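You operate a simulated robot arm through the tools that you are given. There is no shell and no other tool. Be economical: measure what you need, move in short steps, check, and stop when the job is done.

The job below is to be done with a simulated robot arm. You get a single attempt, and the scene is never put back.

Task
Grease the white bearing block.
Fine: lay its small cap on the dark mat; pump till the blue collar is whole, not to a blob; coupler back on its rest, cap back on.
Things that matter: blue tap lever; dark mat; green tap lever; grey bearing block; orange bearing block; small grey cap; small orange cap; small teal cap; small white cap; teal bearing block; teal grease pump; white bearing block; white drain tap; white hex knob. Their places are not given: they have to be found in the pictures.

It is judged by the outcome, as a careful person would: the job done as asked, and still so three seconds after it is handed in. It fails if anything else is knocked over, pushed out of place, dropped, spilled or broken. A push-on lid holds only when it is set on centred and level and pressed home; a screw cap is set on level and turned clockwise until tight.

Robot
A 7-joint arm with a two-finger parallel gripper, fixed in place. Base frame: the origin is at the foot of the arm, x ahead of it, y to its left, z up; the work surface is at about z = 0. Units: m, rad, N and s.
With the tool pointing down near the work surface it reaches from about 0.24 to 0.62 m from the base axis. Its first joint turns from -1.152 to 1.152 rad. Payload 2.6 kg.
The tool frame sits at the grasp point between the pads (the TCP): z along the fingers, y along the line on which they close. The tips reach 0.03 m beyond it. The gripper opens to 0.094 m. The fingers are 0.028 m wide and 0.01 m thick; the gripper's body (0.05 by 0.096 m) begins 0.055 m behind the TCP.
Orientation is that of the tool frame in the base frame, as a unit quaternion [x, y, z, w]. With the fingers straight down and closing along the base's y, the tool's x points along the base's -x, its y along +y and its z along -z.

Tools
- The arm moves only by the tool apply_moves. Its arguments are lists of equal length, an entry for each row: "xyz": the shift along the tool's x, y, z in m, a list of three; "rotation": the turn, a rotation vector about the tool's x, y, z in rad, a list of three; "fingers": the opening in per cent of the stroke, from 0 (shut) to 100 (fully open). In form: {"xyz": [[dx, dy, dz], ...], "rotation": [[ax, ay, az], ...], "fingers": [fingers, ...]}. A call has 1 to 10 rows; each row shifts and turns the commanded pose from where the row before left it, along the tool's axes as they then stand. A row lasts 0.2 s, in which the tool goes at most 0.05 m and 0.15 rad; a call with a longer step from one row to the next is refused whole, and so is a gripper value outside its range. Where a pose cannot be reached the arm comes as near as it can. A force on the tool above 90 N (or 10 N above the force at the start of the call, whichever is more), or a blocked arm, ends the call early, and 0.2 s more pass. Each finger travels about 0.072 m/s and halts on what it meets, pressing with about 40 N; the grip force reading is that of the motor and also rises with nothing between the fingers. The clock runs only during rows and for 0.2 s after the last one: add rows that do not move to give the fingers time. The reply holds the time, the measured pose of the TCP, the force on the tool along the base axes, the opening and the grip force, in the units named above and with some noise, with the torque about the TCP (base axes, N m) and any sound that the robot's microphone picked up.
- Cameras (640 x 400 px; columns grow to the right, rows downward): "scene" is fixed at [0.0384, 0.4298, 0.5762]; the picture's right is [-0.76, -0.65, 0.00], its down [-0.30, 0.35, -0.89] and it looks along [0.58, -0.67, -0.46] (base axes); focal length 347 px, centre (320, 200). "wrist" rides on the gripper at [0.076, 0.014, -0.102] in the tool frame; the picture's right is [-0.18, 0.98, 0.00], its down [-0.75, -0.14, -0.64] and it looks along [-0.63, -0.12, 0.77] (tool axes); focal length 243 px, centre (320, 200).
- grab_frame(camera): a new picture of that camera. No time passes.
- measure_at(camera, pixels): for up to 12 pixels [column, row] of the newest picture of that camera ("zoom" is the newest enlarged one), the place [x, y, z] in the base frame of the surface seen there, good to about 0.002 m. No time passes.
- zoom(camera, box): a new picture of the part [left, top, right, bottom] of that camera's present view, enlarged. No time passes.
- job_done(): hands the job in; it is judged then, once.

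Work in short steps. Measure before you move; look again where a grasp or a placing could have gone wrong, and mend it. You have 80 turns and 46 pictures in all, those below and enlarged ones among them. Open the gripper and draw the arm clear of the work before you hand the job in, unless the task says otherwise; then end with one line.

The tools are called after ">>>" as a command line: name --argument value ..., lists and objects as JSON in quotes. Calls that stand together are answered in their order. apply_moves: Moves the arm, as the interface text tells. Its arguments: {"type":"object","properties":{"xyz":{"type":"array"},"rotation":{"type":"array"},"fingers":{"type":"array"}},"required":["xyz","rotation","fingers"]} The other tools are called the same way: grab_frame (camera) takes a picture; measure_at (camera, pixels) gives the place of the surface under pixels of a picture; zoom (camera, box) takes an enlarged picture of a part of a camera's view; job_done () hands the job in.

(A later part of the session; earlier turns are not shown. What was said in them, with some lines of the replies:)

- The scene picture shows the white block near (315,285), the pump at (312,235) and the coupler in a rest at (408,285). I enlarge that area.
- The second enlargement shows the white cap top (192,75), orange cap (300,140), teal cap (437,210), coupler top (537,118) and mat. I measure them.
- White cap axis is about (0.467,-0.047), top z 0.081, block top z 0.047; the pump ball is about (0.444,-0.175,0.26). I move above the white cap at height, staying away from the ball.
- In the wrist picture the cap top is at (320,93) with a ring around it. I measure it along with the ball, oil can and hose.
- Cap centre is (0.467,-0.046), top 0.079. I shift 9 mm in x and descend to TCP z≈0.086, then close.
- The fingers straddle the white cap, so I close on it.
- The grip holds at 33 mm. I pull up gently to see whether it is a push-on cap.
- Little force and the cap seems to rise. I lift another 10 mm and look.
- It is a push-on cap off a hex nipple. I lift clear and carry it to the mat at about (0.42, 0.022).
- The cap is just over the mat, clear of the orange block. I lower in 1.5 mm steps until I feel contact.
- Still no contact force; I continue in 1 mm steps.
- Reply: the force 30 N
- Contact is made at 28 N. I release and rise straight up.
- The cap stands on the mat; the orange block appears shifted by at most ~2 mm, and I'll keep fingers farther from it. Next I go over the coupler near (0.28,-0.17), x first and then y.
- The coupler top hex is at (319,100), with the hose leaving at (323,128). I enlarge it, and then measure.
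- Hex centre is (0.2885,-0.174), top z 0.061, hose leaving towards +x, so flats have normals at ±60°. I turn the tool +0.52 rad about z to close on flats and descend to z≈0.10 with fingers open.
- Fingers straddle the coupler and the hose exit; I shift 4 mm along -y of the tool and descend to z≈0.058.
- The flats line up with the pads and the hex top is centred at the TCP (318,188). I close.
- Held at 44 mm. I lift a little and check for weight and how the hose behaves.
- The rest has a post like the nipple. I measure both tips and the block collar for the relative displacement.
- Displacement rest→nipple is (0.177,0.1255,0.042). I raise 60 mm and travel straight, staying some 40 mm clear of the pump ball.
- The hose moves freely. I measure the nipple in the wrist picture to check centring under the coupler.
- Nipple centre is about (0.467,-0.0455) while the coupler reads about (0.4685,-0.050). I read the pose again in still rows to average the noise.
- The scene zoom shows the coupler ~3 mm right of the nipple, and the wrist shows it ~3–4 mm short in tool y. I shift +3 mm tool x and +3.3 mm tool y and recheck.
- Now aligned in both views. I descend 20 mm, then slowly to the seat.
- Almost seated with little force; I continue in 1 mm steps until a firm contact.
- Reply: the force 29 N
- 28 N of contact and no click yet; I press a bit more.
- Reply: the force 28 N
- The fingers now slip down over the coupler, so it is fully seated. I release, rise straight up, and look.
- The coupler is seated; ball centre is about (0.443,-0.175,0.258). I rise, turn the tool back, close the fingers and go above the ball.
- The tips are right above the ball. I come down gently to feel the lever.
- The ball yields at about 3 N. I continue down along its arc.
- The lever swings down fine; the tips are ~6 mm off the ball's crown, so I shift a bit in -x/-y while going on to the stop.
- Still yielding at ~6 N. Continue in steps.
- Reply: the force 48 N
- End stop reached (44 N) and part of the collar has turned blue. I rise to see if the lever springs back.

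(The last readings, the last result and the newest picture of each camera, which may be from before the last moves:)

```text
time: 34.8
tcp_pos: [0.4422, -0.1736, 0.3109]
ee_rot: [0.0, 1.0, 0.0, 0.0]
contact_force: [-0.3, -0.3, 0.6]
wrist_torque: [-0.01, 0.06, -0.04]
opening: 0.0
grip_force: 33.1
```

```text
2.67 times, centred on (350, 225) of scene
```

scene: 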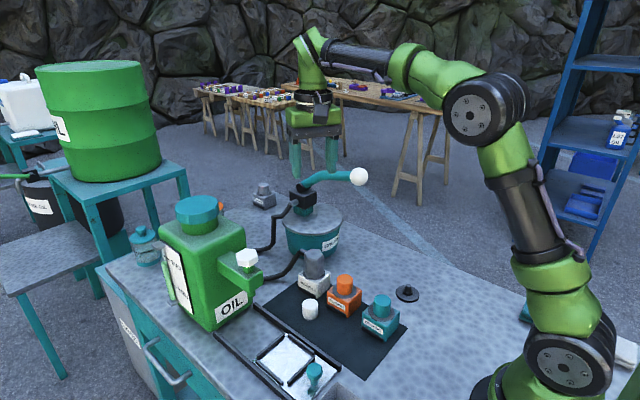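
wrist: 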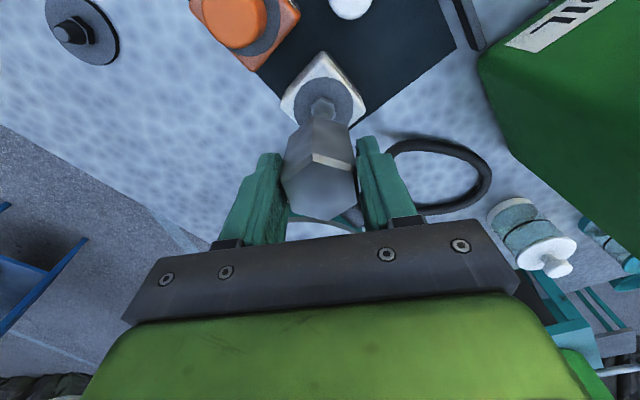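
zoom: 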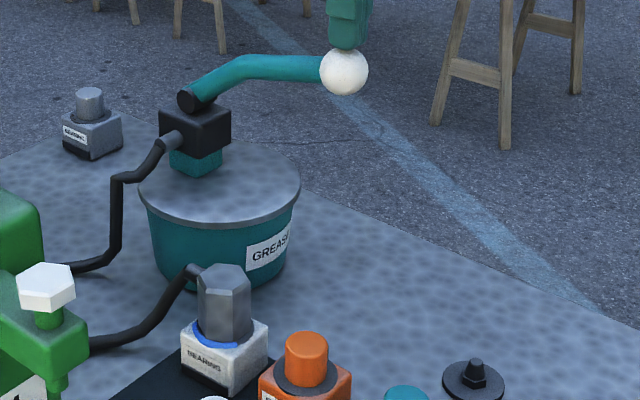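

The lever springs back by itself. I do a second full stroke and then look at the collar.

>>> apply_moves --xyz '[[0.003, -0.001, 0.016], [0.002, -0.001, 0.016], [0.002, -0.001, 0.016], [0.001, 0, 0.016], [0, 0, 0.016], [0, 0, 0.016], [0, 0, 0.016], [-0.001, 0, 0.014], [0, 0, 0.008], [0, 0, 0.002]]' --rotation '[[0, 0, 0], [0, 0, 0], [0, 0, 0], [0, 0, 0], [0, 0, 0], [0, 0, 0], [0, 0, 0], [0, 0, 0], [0, 0, 0], [0, 0, 0]]' --fingers '[0, 0, 0, 0, 0, 0, 0, 0, 0, 0]'

>>> zoom --camera "scene" --box '[280, 220, 360, 300]'

```text
time: 37.0
tcp_pos: [0.4368, -0.1766, 0.1793]
ee_rot: [-0.001, 1.0, -0.001, 0.003]
contact_force: [6.7, -2.7, 13.8]
wrist_torque: [-0.07, -0.22, 0.0]
opening: 0.0002
grip_force: 32.9
```

```text
5.00 times, centred on (320, 260) of scene
```

zoom: 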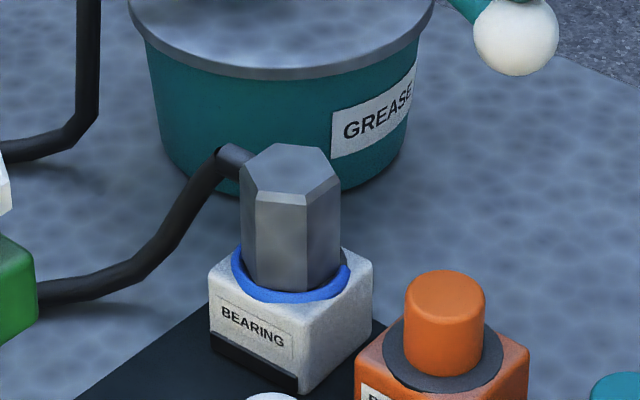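

The collar is blue on all the visible front and right; the rear is hidden. From here the wrist camera should see the block near (466,117), so I look from there.

>>> zoom --camera "wrist" --box '[390, 50, 550, 190]'

```text
2.86 times, centred on (470, 120) of wrist
```

zoom: 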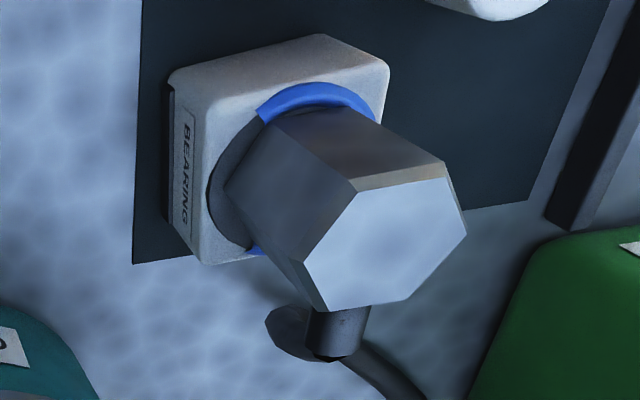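

The gap left is about a third of the ring, so one more stroke should close it. I let the lever rise first.

>>> apply_moves --xyz '[[0.001, 0, -0.03], [0, 0, -0.03], [-0.002, 0, -0.03], [-0.003, 0.002, -0.03], [-0.003, 0.001, -0.016], [0, 0, 0], [0, 0, 0]]' --rotation '[[0, 0, 0], [0, 0, 0], [0, 0, 0], [0, 0, 0], [0, 0, 0], [0, 0, 0], [0, 0, 0]]' --fingers '[0, 0, 0, 0, 0, 0, 0]'

>>> apply_moves --xyz '[[0.003, -0.001, 0.016], [0.002, -0.001, 0.016], [0.002, -0.001, 0.016], [0.001, 0, 0.016], [0, 0, 0.016], [0, 0, 0.016], [0, 0, 0.016], [-0.001, 0, 0.014], [0, 0, 0.008], [0, 0, 0.002]]' --rotation '[[0, 0, 0], [0, 0, 0], [0, 0, 0], [0, 0, 0], [0, 0, 0], [0, 0, 0], [0, 0, 0], [0, 0, 0], [0, 0, 0], [0, 0, 0]]' --fingers '[0, 0, 0, 0, 0, 0, 0, 0, 0, 0]'

>>> zoom --camera "wrist" --box '[390, 50, 550, 190]'

```text
time: 38.6
tcp_pos: [0.4442, -0.1733, 0.3142]
ee_rot: [0.001, 1.0, 0.0, 0.001]
contact_force: [0.5, 1.0, 0.1]
wrist_torque: [-0.01, -0.04, -0.02]
opening: 0.0
grip_force: 33.0
```

```text
time: 40.8
tcp_pos: [0.4366, -0.1765, 0.1779]
ee_rot: [0.0, 1.0, 0.0, 0.002]
contact_force: [-3.7, 4.6, 21.9]
wrist_torque: [0.13, 0.14, 0.27]
opening: 0.0003
grip_force: 33.5
```

```text
2.86 times, centred on (470, 120) of wrist
```

zoom: 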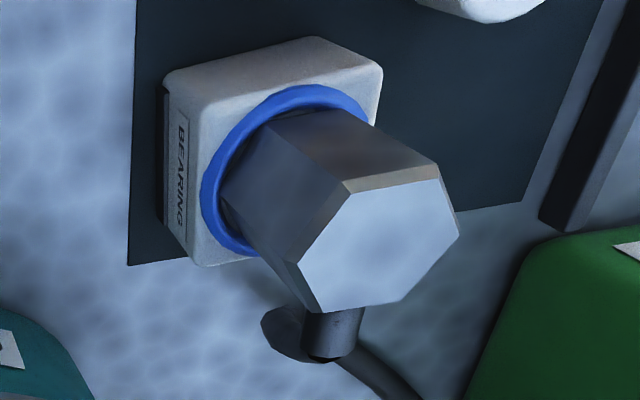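

The collar is whole. I release the lever, rise, return over the coupler with the same +0.52 turn, and open the fingers.

>>> apply_moves --xyz '[[0.001, 0, -0.03], [0, 0, -0.03], [-0.002, 0, -0.03], [-0.003, 0.002, -0.03], [-0.003, 0.001, -0.03], [0, 0, -0.03], [-0.007, 0.0433, 0], [-0.007, 0.0433, 0], [-0.007, 0.0434, 0]]' --rotation '[[0, 0, 0], [0, 0, 0], [0, 0, 0], [0, 0, 0], [0, 0, 0], [0, 0, 0], [0, 0, 0], [0, 0, 0], [0, 0, 0]]' --fingers '[0, 0, 0, 0, 0, 0, 30, 65, 65]'

>>> apply_moves --xyz '[[0, 0, 0], [0, 0, 0], [0, 0, 0], [0, 0, 0], [0, 0, 0.05], [0, 0, 0.05], [0, 0, 0.05], [0, 0, 0.03], [0, 0, 0]]' --rotation '[[0, 0, 0.13], [0, 0, 0.13], [0, 0, 0.13], [0, 0, 0.13], [0, 0, 0], [0, 0, 0], [0, 0, 0], [0, 0, 0], [0, 0, 0]]' --fingers '[65, 65, 65, 65, 65, 65, 65, 65, 65]'

>>> grab_frame --camera "wrist"

```text
time: 42.8
tcp_pos: [0.467, -0.0425, 0.3602]
ee_rot: [0.001, 1.0, 0.0, 0.0]
contact_force: [-0.1, -0.6, 0.1]
wrist_torque: [0.0, 0.0, 0.0]
opening: 0.061
grip_force: 0.0
```

```text
time: 44.8
tcp_pos: [0.4653, -0.0418, 0.1784]
ee_rot: [0.257, 0.967, -0.001, 0.0]
contact_force: [0.4, 0.0, 0.1]
wrist_torque: [0.01, 0.05, 0.01]
opening: 0.0612
grip_force: 0.1
```

```text
6 pictures are left
```

wrist: 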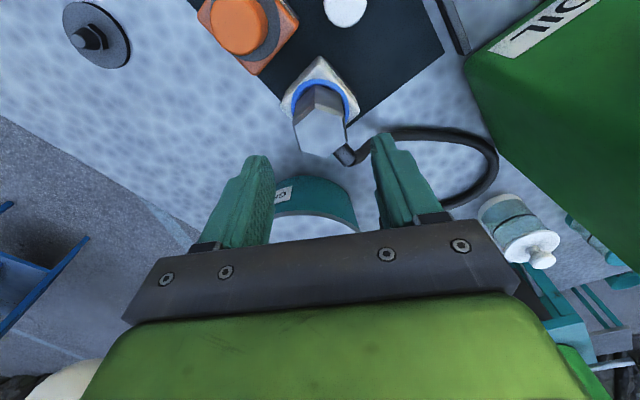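

The coupler is centred (320,130) between the fingers and the collar is blue. I descend to z≈0.102 and close.

>>> apply_moves --xyz '[[0, 0, 0.03], [0, 0, 0.03], [0, 0, 0.016], [0, 0, 0], [0, 0, 0], [0, 0, 0]]' --rotation '[[0, 0, 0], [0, 0, 0], [0, 0, 0], [0, 0, 0], [0, 0, 0], [0, 0, 0]]' --fingers '[65, 65, 65, 40, 15, 15]'

```text
time: 46.2
tcp_pos: [0.465, -0.0441, 0.1003]
ee_rot: [0.257, 0.966, 0.0, 0.0]
contact_force: [0.3, -0.2, 0.5]
wrist_torque: [-0.02, 0.02, 0.01]
opening: 0.0443
grip_force: 40.6
```

Gripped. I lift the coupler straight off and carry it back along the same path to above the rest.

>>> apply_moves --xyz '[[0, 0, -0.005], [0, 0, -0.01], [0, 0, -0.025], [0, 0, -0.025]]' --rotation '[[0, 0, 0], [0, 0, 0], [0, 0, 0], [0, 0, 0]]' --fingers '[15, 15, 15, 15]'

>>> apply_moves --xyz '[[0.0147, -0.03338, 0], [0.0147, -0.03338, 0], [0.0147, -0.03338, 0], [0.0147, -0.03338, 0], [0.0147, -0.03338, 0], [0.0147, -0.0334, 0], [0, 0, 0.03], [0, 0, 0.025], [0, 0, 0]]' --rotation '[[0, 0, 0], [0, 0, 0], [0, 0, 0], [0, 0, 0], [0, 0, 0], [0, 0, 0], [0, 0, 0], [0, 0, 0], [0, 0, 0]]' --fingers '[15, 15, 15, 15, 15, 15, 15, 15, 15]'

>>> zoom --camera "scene" --box '[280, 220, 440, 320]'

```text
time: 47.2
tcp_pos: [0.466, -0.0437, 0.1663]
ee_rot: [0.257, 0.966, 0.0, 0.0]
contact_force: [0.3, -0.1, -1.4]
wrist_torque: [0.03, 0.01, -0.03]
opening: 0.0441
grip_force: 39.8
```

```text
time: 49.2
tcp_pos: [0.2891, -0.1744, 0.1091]
ee_rot: [0.256, 0.967, 0.0, 0.001]
contact_force: [-0.2, 0.1, -1.5]
wrist_torque: [-0.01, 0.03, -0.02]
opening: 0.0441
grip_force: 39.9
```

```text
4.00 times, centred on (360, 270) of scene
```

zoom: 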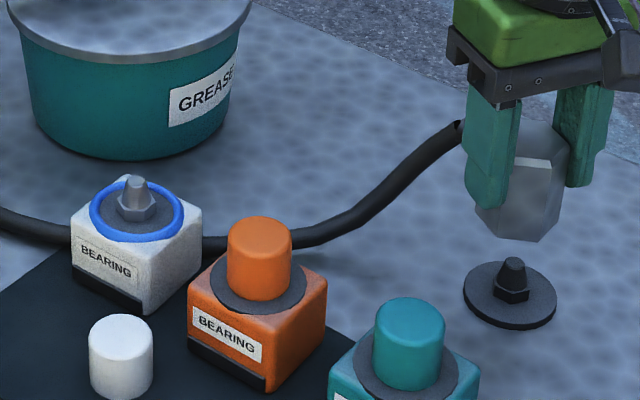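

Collar complete and coupler above the rest as when it was lifted. I descend 38 mm, then in small steps.

>>> apply_moves --xyz '[[0, 0, 0.015], [0, 0, 0.015], [0, 0, 0.008], [0, 0, 0.004], [0, 0, 0.002]]' --rotation '[[0, 0, 0], [0, 0, 0], [0, 0, 0], [0, 0, 0], [0, 0, 0]]' --fingers '[15, 15, 15, 15, 15]'

>>> apply_moves --xyz '[[0, 0, 0.0015], [0, 0, 0.0015], [0, 0, 0.0015]]' --rotation '[[0, 0, 0], [0, 0, 0], [0, 0, 0]]' --fingers '[15, 15, 15]'

```text
time: 50.4
tcp_pos: [0.2881, -0.1741, 0.0682]
ee_rot: [0.257, 0.966, 0.0, 0.0]
contact_force: [-0.4, 0.6, -1.2]
wrist_torque: [-0.03, 0.02, -0.03]
opening: 0.0444
grip_force: 40.5
```

```text
time: 51.2
tcp_pos: [0.2878, -0.1745, 0.0643]
ee_rot: [0.257, 0.966, 0.0, 0.0]
contact_force: [-0.2, 0.0, -2.2]
wrist_torque: [0.03, 0.01, -0.03]
opening: 0.0442
grip_force: 40.2
```

Passing over the post freely; I go on in 1.5 mm steps until contact.

>>> apply_moves --xyz '[[0, 0, 0.0015], [0, 0, 0.0015], [0, 0, 0.0015]]' --rotation '[[0, 0, 0], [0, 0, 0], [0, 0, 0]]' --fingers '[15, 15, 15]'

>>> apply_moves --xyz '[[0, 0, 0.0012], [0, 0, 0.0012]]' --rotation '[[0, 0, 0], [0, 0, 0]]' --fingers '[15, 15]'

```text
time: 52.0
tcp_pos: [0.2879, -0.1744, 0.0593]
ee_rot: [0.258, 0.966, 0.001, 0.0]
contact_force: [0.7, -0.1, -0.7]
wrist_torque: [0.01, -0.02, -0.04]
opening: 0.044
grip_force: 39.9
```

```text
time: 52.6
tcp_pos: [0.2876, -0.1737, 0.0578]
ee_rot: [0.258, 0.966, 0.0, 0.0]
contact_force: [-5.2, 2.1, 18.6]
wrist_torque: [0.17, 0.53, 0.01]
opening: 0.0442
grip_force: 39.9
```

Contact at the expected height, 19 N. I press a touch more, release, and rise clear.

>>> apply_moves --xyz '[[0, 0, 0.0015], [0, 0, -0.001], [0, 0, 0], [0, 0, 0], [0, 0, -0.03], [0, 0, -0.05], [0, 0, -0.05], [0, 0, -0.04]]' --rotation '[[0, 0, 0], [0, 0, 0], [0, 0, 0], [0, 0, 0], [0, 0, 0], [0, 0, 0], [0, 0, 0], [0, 0, 0]]' --fingers '[15, 50, 65, 65, 65, 65, 65, 65]'

>>> apply_moves --xyz '[[0, 0, 0], [0, 0, 0], [0, 0, 0], [0, 0, 0], [0, 0.049, 0], [0, 0.049, 0], [0, 0.049, 0], [-0.03, 0.0375, 0], [-0.049, 0.005, 0], [-0.0525, 0.005, 0]]' --rotation '[[0, 0, -0.13], [0, 0, -0.13], [0, 0, -0.13], [0, 0, -0.13], [0, 0, 0], [0, 0, 0], [0, 0, 0], [0, 0, 0], [0, 0, 0], [0, 0, 0]]' --fingers '[55, 55, 55, 55, 55, 55, 55, 55, 55, 55]'

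```text
time: 54.4
tcp_pos: [0.2893, -0.1745, 0.2249]
ee_rot: [0.257, 0.966, 0.0, -0.001]
contact_force: [0.8, 0.1, 0.1]
wrist_torque: [-0.02, 0.03, -0.01]
opening: 0.0611
grip_force: 0.2
```

```text
refused: row 10 steps farther than a row can; nothing moved
```

Last row was too long; I resend it with the x travel split, total +0.1315 in x and +0.1945 in y.

>>> apply_moves --xyz '[[0, 0, 0], [0, 0, 0], [0, 0, 0], [0, 0.04, 0], [0, 0.049, 0], [0, 0.049, 0], [-0.02, 0.0425, 0], [-0.04, 0.014, 0], [-0.04, 0, 0], [-0.0315, 0, 0]]' --rotation '[[0, 0, -0.13], [0, 0, -0.13], [0, 0, -0.13], [0, 0, -0.13], [0, 0, 0], [0, 0, 0], [0, 0, 0], [0, 0, 0], [0, 0, 0], [0, 0, 0]]' --fingers '[55, 55, 55, 55, 55, 55, 55, 55, 55, 55]'

>>> grab_frame --camera "wrist"

>>> measure_at --camera "wrist" --pixels '[[320, 105], [320, 95], [320, 115], [310, 105], [330, 105]]'

```text
time: 56.6
tcp_pos: [0.4247, 0.0209, 0.2242]
ee_rot: [0.0, 1.0, 0.001, 0.0]
contact_force: [0.7, -0.3, 0.1]
wrist_torque: [-0.03, -0.01, 0.01]
opening: 0.0519
grip_force: 0.0
```

```text
4 pictures are left
```

wrist: 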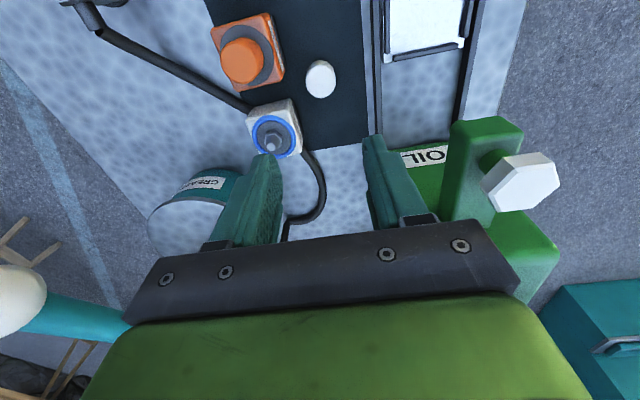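

```text
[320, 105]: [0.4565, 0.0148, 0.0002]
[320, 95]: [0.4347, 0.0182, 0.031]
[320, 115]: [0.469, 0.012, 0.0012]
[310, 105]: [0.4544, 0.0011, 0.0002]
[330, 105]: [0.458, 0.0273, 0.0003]
```

The cap appears at (320,79). I measure its top.

>>> measure_at --camera "wrist" --pixels '[[320, 79], [308, 81], [333, 79], [320, 90], [320, 70], [270, 142], [285, 50], [258, 90], [264, 14]]'

```text
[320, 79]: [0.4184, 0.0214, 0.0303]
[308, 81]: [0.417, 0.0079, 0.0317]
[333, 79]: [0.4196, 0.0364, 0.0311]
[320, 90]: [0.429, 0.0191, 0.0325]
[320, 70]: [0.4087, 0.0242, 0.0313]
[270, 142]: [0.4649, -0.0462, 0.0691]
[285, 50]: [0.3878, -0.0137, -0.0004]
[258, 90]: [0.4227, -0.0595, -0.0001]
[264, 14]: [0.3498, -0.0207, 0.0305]
```

Cap centre is (0.4195,0.021), matching the TCP. I descend to z≈0.040 and close.

>>> apply_moves --xyz '[[0, 0, 0.045], [0, 0, 0.045], [0, 0, 0.045], [0, 0, 0.035], [0, 0, 0.014], [0, 0, 0], [0, 0, 0], [0, 0, 0], [0, 0, 0]]' --rotation '[[0, 0, 0], [0, 0, 0], [0, 0, 0], [0, 0, 0], [0, 0, 0], [0, 0, 0], [0, 0, 0], [0, 0, 0], [0, 0, 0]]' --fingers '[52, 52, 52, 52, 52, 52, 30, 15, 15]'

```text
time: 58.6
tcp_pos: [0.4239, 0.0185, 0.0437]
ee_rot: [-0.001, 1.0, 0.002, -0.001]
contact_force: [3.7, 1.7, 7.8]
wrist_torque: [0.06, -0.26, 0.0]
opening: 0.0328
grip_force: 40.3
```

A small unexpected 8 N force shows; I read again with a still row.

>>> apply_moves --xyz '[[0, 0, 0]]' --rotation '[[0, 0, 0]]' --fingers '[15]'

>>> zoom --camera "scene" --box '[250, 200, 410, 325]'

```text
time: 59.0
tcp_pos: [0.4225, 0.0177, 0.0449]
ee_rot: [-0.001, 1.0, 0.0, -0.002]
contact_force: [0.5, 1.9, 5.0]
wrist_torque: [0.14, -0.13, 0.06]
opening: 0.0329
grip_force: 39.6
```

```text
3.20 times, centred on (330, 262) of scene
```

zoom: 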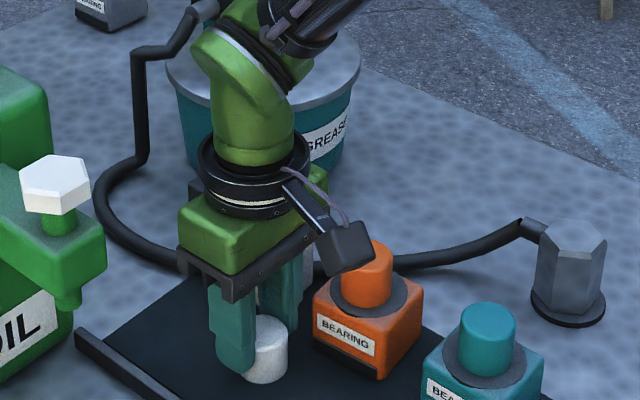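

The camera housing at (350,250) looks close to the orange cap (365,270) in this zoom; I measure both and the fingers.

>>> measure_at --camera "zoom" --pixels '[[350, 265], [340, 250], [370, 255], [375, 275], [365, 245], [268, 335], [268, 375], [230, 365], [285, 325], [395, 300], [318, 310], [268, 322]]'

```text
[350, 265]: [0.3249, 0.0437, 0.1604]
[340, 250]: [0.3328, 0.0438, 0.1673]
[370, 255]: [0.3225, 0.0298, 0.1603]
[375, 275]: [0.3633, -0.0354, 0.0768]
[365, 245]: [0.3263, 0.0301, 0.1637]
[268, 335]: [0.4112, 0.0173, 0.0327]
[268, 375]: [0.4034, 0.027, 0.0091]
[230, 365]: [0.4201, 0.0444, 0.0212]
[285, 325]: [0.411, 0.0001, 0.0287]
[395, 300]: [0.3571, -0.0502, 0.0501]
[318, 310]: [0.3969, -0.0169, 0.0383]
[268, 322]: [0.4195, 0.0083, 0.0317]
```

Nothing near the camera or fingers is in contact, and the cap stands upright in the grip. I lift 10 mm gently and read the force.

>>> apply_moves --xyz '[[0, 0, -0.004], [0, 0, -0.006], [0, 0, 0]]' --rotation '[[0, 0, 0], [0, 0, 0], [0, 0, 0]]' --fingers '[15, 15, 15]'

```text
time: 59.8
tcp_pos: [0.4246, 0.0184, 0.0541]
ee_rot: [-0.001, 1.0, 0.0, 0.0]
contact_force: [-0.4, 0.9, -0.2]
wrist_torque: [-0.05, -0.01, 0.01]
opening: 0.0326
grip_force: 40.2
```

Force is gone. I read a true TCP of (0.4243,0.0185), so the cap axis sits ~4 mm towards -x in the grip. I raise and move over the nipple allowing for that.

>>> apply_moves --xyz '[[0, 0, -0.04], [0, 0, -0.036], [-0.0235, -0.032, 0], [-0.0235, -0.032, 0], [0, 0, 0], [0, 0, 0]]' --rotation '[[0, 0, 0], [0, 0, 0], [0, 0, 0], [0, 0, 0], [0, 0, 0], [0, 0, 0]]' --fingers '[15, 15, 15, 15, 15, 15]'

>>> zoom --camera "scene" --box '[285, 225, 345, 300]'

>>> measure_at --camera "zoom" --pixels '[[320, 150], [320, 120], [330, 100], [300, 150], [340, 150], [310, 215], [310, 225], [310, 235]]'

```text
time: 61.2
tcp_pos: [0.4702, -0.0434, 0.1289]
ee_rot: [0.0, 1.0, 0.0, 0.0]
contact_force: [0.9, -0.1, 0.2]
wrist_torque: [0.02, 0.0, 0.0]
opening: 0.033
grip_force: 40.3
```

```text
5.33 times, centred on (315, 262) of scene
```

zoom: 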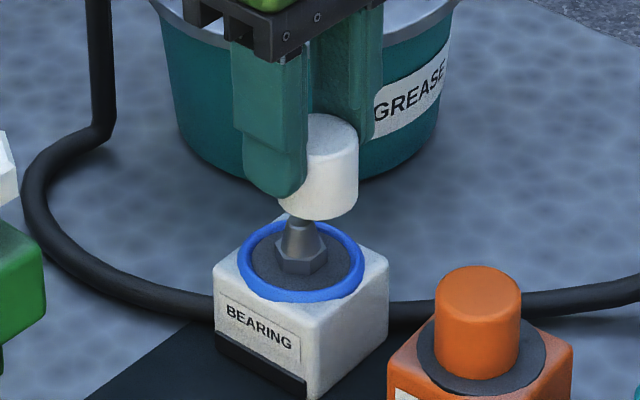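

```text
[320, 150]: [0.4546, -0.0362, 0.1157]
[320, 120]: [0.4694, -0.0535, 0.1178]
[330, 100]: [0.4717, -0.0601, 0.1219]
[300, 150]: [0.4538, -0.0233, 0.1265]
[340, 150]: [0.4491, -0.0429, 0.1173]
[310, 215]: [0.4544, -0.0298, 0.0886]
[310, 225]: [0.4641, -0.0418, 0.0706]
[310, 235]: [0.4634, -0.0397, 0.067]
```

In the zoom the cap axis is at column ~319 and the nipple at ~302: about 7 mm off to the right. I use one wrist enlargement to split this into x and y.

>>> zoom --camera "wrist" --box '[255, 90, 385, 220]'

>>> measure_at --camera "zoom" --pixels '[[320, 320], [280, 320], [360, 320], [320, 280], [320, 360], [320, 240], [320, 200], [320, 160], [320, 120], [320, 400]]'

```text
3.08 times, centred on (320, 155) of wrist
```

zoom: 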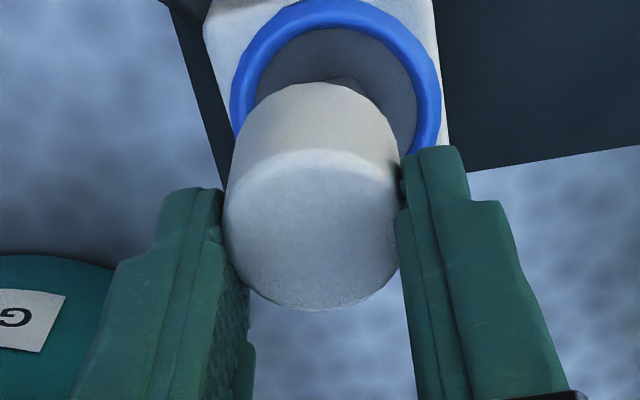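

```text
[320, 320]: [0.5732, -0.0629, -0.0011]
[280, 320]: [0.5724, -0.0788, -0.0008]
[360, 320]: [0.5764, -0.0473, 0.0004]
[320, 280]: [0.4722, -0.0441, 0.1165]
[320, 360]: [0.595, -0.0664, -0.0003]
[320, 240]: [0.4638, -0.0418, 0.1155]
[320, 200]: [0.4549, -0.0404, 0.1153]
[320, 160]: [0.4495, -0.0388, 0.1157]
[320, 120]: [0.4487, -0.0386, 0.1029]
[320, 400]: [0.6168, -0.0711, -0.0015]
```

Both views agree: the nipple lies about (+0.0046,+0.0052) from the cap axis. I shift by that and descend slowly, watching force; seated TCP height should be ≈0.093.

>>> apply_moves --xyz '[[-0.0046, 0.0052, 0], [0, 0, 0], [0, 0, 0.005], [0, 0, 0.004], [0, 0, 0.003], [0, 0, 0.003], [0, 0, 0.003]]' --rotation '[[0, 0, 0], [0, 0, 0], [0, 0, 0], [0, 0, 0], [0, 0, 0], [0, 0, 0], [0, 0, 0]]' --fingers '[15, 15, 15, 15, 15, 15, 15]'

```text
time: 62.8
tcp_pos: [0.476, -0.0397, 0.1109]
ee_rot: [-0.001, 1.0, 0.0, 0.001]
contact_force: [-0.1, -0.4, -0.4]
wrist_torque: [0.02, -0.02, -0.02]
opening: 0.0329
grip_force: 39.8
```

The cap rim is now below the nipple tip with no force, so it is going over. Continue slowly.

>>> apply_moves --xyz '[[0, 0, 0.002], [0, 0, 0.002], [0, 0, 0.002], [0, 0, 0.002], [0, 0, 0.002]]' --rotation '[[0, 0, 0], [0, 0, 0], [0, 0, 0], [0, 0, 0], [0, 0, 0]]' --fingers '[15, 15, 15, 15, 15]'

```text
time: 64.0
tcp_pos: [0.4759, -0.0377, 0.0998]
ee_rot: [0.0, 1.0, 0.001, 0.0]
contact_force: [0.6, 0.8, 0.0]
wrist_torque: [-0.01, 0.0, 0.01]
opening: 0.033
grip_force: 40.5
```

>>> apply_moves --xyz '[[0, 0, 0.002], [0, 0, 0.002], [0, 0, 0.0015]]' --rotation '[[0, 0, 0], [0, 0, 0], [0, 0, 0]]' --fingers '[15, 15, 15]'

>>> apply_moves --xyz '[[0, 0, 0.0015], [0, 0, 0.001]]' --rotation '[[0, 0, 0], [0, 0, 0]]' --fingers '[15, 15]'

```text
time: 64.8
tcp_pos: [0.4765, -0.0375, 0.0931]
ee_rot: [0.0, 1.0, 0.0, 0.0]
contact_force: [0.4, 0.6, -1.0]
wrist_torque: [0.02, 0.01, 0.04]
opening: 0.0324
grip_force: 39.5
```

```text
time: 65.4
tcp_pos: [0.4759, -0.0376, 0.0923]
ee_rot: [-0.001, 1.0, -0.001, 0.001]
contact_force: [0.8, 0.4, 0.2]
wrist_torque: [-0.03, 0.02, 0.02]
opening: 0.0328
grip_force: 39.7
```

Height is close to the seat but no contact force yet; a little further.

>>> apply_moves --xyz '[[0, 0, 0.0012], [0, 0, 0.0012]]' --rotation '[[0, 0, 0], [0, 0, 0]]' --fingers '[15, 15]'

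>>> apply_moves --xyz '[[0, 0, 0.0012], [0, 0, 0.0012]]' --rotation '[[0, 0, 0], [0, 0, 0]]' --fingers '[15, 15]'

```text
time: 66.0
tcp_pos: [0.4772, -0.0379, 0.0923]
ee_rot: [0.001, 1.0, 0.0, 0.001]
contact_force: [-11.4, -0.4, 22.9]
wrist_torque: [0.0, 0.65, -0.03]
opening: 0.0331
grip_force: 40.0
```

```text
time: 66.6
tcp_pos: [0.4785, -0.0384, 0.0902]
ee_rot: [0.0, 1.0, 0.0, 0.003]
contact_force: [-4.8, 0.0, 31.3]
wrist_torque: [0.04, 0.21, -0.04]
opening: 0.0328
grip_force: 40.1
```

Seated contact at 0.092, slipping at 31 N. To press it home I release, rise, shut the fingers, centre over the cap (TCP was ~9 mm ahead of it) and press on top.

>>> apply_moves --xyz '[[0, 0, -0.001], [0, 0, 0], [0, 0, 0], [0, 0, -0.02], [0, 0, -0.03], [0.0095, 0, 0], [0, 0, 0], [0, 0, 0], [0, 0, 0], [0, 0, 0]]' --rotation '[[0, 0, 0], [0, 0, 0], [0, 0, 0], [0, 0, 0], [0, 0, 0], [0, 0, 0], [0, 0, 0], [0, 0, 0], [0, 0, 0], [0, 0, 0]]' --fingers '[45, 50, 50, 50, 50, 0, 0, 0, 0, 0]'

>>> apply_moves --xyz '[[0, 0, 0.01], [0, 0, 0.008], [0, 0, 0.003]]' --rotation '[[0, 0, 0], [0, 0, 0], [0, 0, 0]]' --fingers '[0, 0, 0]'

```text
time: 68.8
tcp_pos: [0.4666, -0.0384, 0.1376]
ee_rot: [-0.001, 1.0, 0.0, 0.0]
contact_force: [0.1, -0.6, 0.7]
wrist_torque: [-0.03, -0.02, 0.03]
opening: 0.0
grip_force: 33.0
```

```text
time: 69.6
tcp_pos: [0.466, -0.0385, 0.1166]
ee_rot: [0.0, 1.0, 0.0, 0.0]
contact_force: [0.0, -1.1, -0.6]
wrist_torque: [-0.02, -0.05, -0.02]
opening: 0.0
grip_force: 33.3
```

Tips at 0.087, cap top at about 0.080. I press on in small steps.

>>> apply_moves --xyz '[[0, 0, 0.003], [0, 0, 0.002], [0, 0, 0.0015], [0, 0, 0.0015]]' --rotation '[[0, 0, 0], [0, 0, 0], [0, 0, 0], [0, 0, 0]]' --fingers '[0, 0, 0, 0]'

>>> apply_moves --xyz '[[0, 0, 0.0015], [0, 0, 0.0015]]' --rotation '[[0, 0, 0], [0, 0, 0]]' --fingers '[0, 0]'

```text
time: 70.6
tcp_pos: [0.466, -0.0381, 0.1112]
ee_rot: [0.001, 1.0, 0.001, 0.001]
contact_force: [-4.1, 1.7, 8.4]
wrist_torque: [0.02, 0.15, 0.01]
opening: 0.0001
grip_force: 32.7
```

```text
time: 71.2
tcp_pos: [0.4678, -0.038, 0.1094]
ee_rot: [0.002, 1.0, 0.001, 0.002]
contact_force: [-17.4, 0.9, 42.3]
wrist_torque: [0.04, 0.67, -0.01]
opening: 0.0
grip_force: 33.0
```

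42 N at cap-top height 0.080, the original height. One firmer press, then withdraw.

>>> apply_moves --xyz '[[0, 0, 0.001], [0, 0, 0.001]]' --rotation '[[0, 0, 0], [0, 0, 0]]' --fingers '[0, 0]'

>>> apply_moves --xyz '[[0, 0, -0.01], [0, 0, -0.04], [0, 0, -0.05], [0, 0, -0.05], [0, 0, -0.05], [0.045, 0, -0.02], [0.048, 0, 0], [0.048, 0, 0], [0.04, 0, 0]]' --rotation '[[0, 0, 0], [0, 0, 0], [0, 0, 0], [0, 0, 0], [0, 0, 0], [0, 0, 0], [0, 0, 0], [0, 0, 0], [0, 0, 0]]' --fingers '[0, 0, 0, 0, 0, 50, 80, 80, 80]'

>>> zoom --camera "scene" --box '[260, 230, 440, 342]'

>>> measure_at --camera "zoom" --pixels '[[192, 110], [192, 135], [300, 175], [437, 243]]'

```text
time: 71.8
tcp_pos: [0.4679, -0.0382, 0.1096]
ee_rot: [0.002, 1.0, 0.001, 0.005]
contact_force: [-19.1, 1.2, 58.4]
wrist_torque: [0.06, 0.85, 0.01]
opening: 0.0
grip_force: 33.2
```

```text
time: 73.8
tcp_pos: [0.2848, -0.0349, 0.326]
ee_rot: [0.0, 1.0, 0.0, 0.0]
contact_force: [0.5, 0.5, -0.5]
wrist_torque: [0.03, -0.01, 0.01]
opening: 0.0754
grip_force: 0.1
```

```text
3.56 times, centred on (350, 286) of scene
```

zoom: 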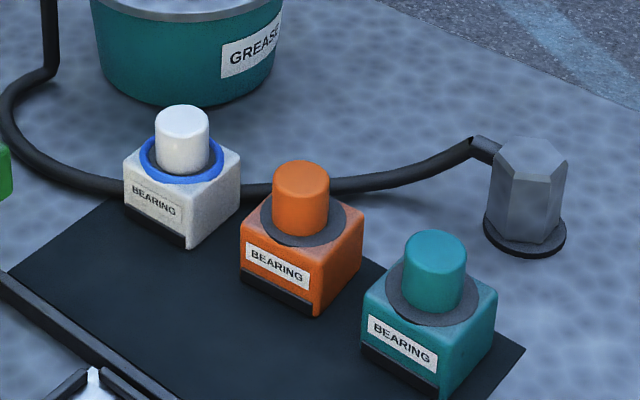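

```text
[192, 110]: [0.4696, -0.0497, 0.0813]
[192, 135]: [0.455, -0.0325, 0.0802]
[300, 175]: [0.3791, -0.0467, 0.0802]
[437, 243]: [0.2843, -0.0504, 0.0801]
```

The cap sits level, centred inside the whole blue collar, with its top at z 0.081. The coupler is on its rest, the pump lever is up, and the arm is clear with the gripper open. I hand it in.

>>> job_done

```text
The job is handed in.
```

The white bearing block is greased, with the blue collar whole after three full strokes. The coupler is back on its rest and the white cap is pressed home. However, the white block moved about 6 mm while I was picking the cap back up, and the orange block may have shifted by up to 2 mm; I left both where they are.
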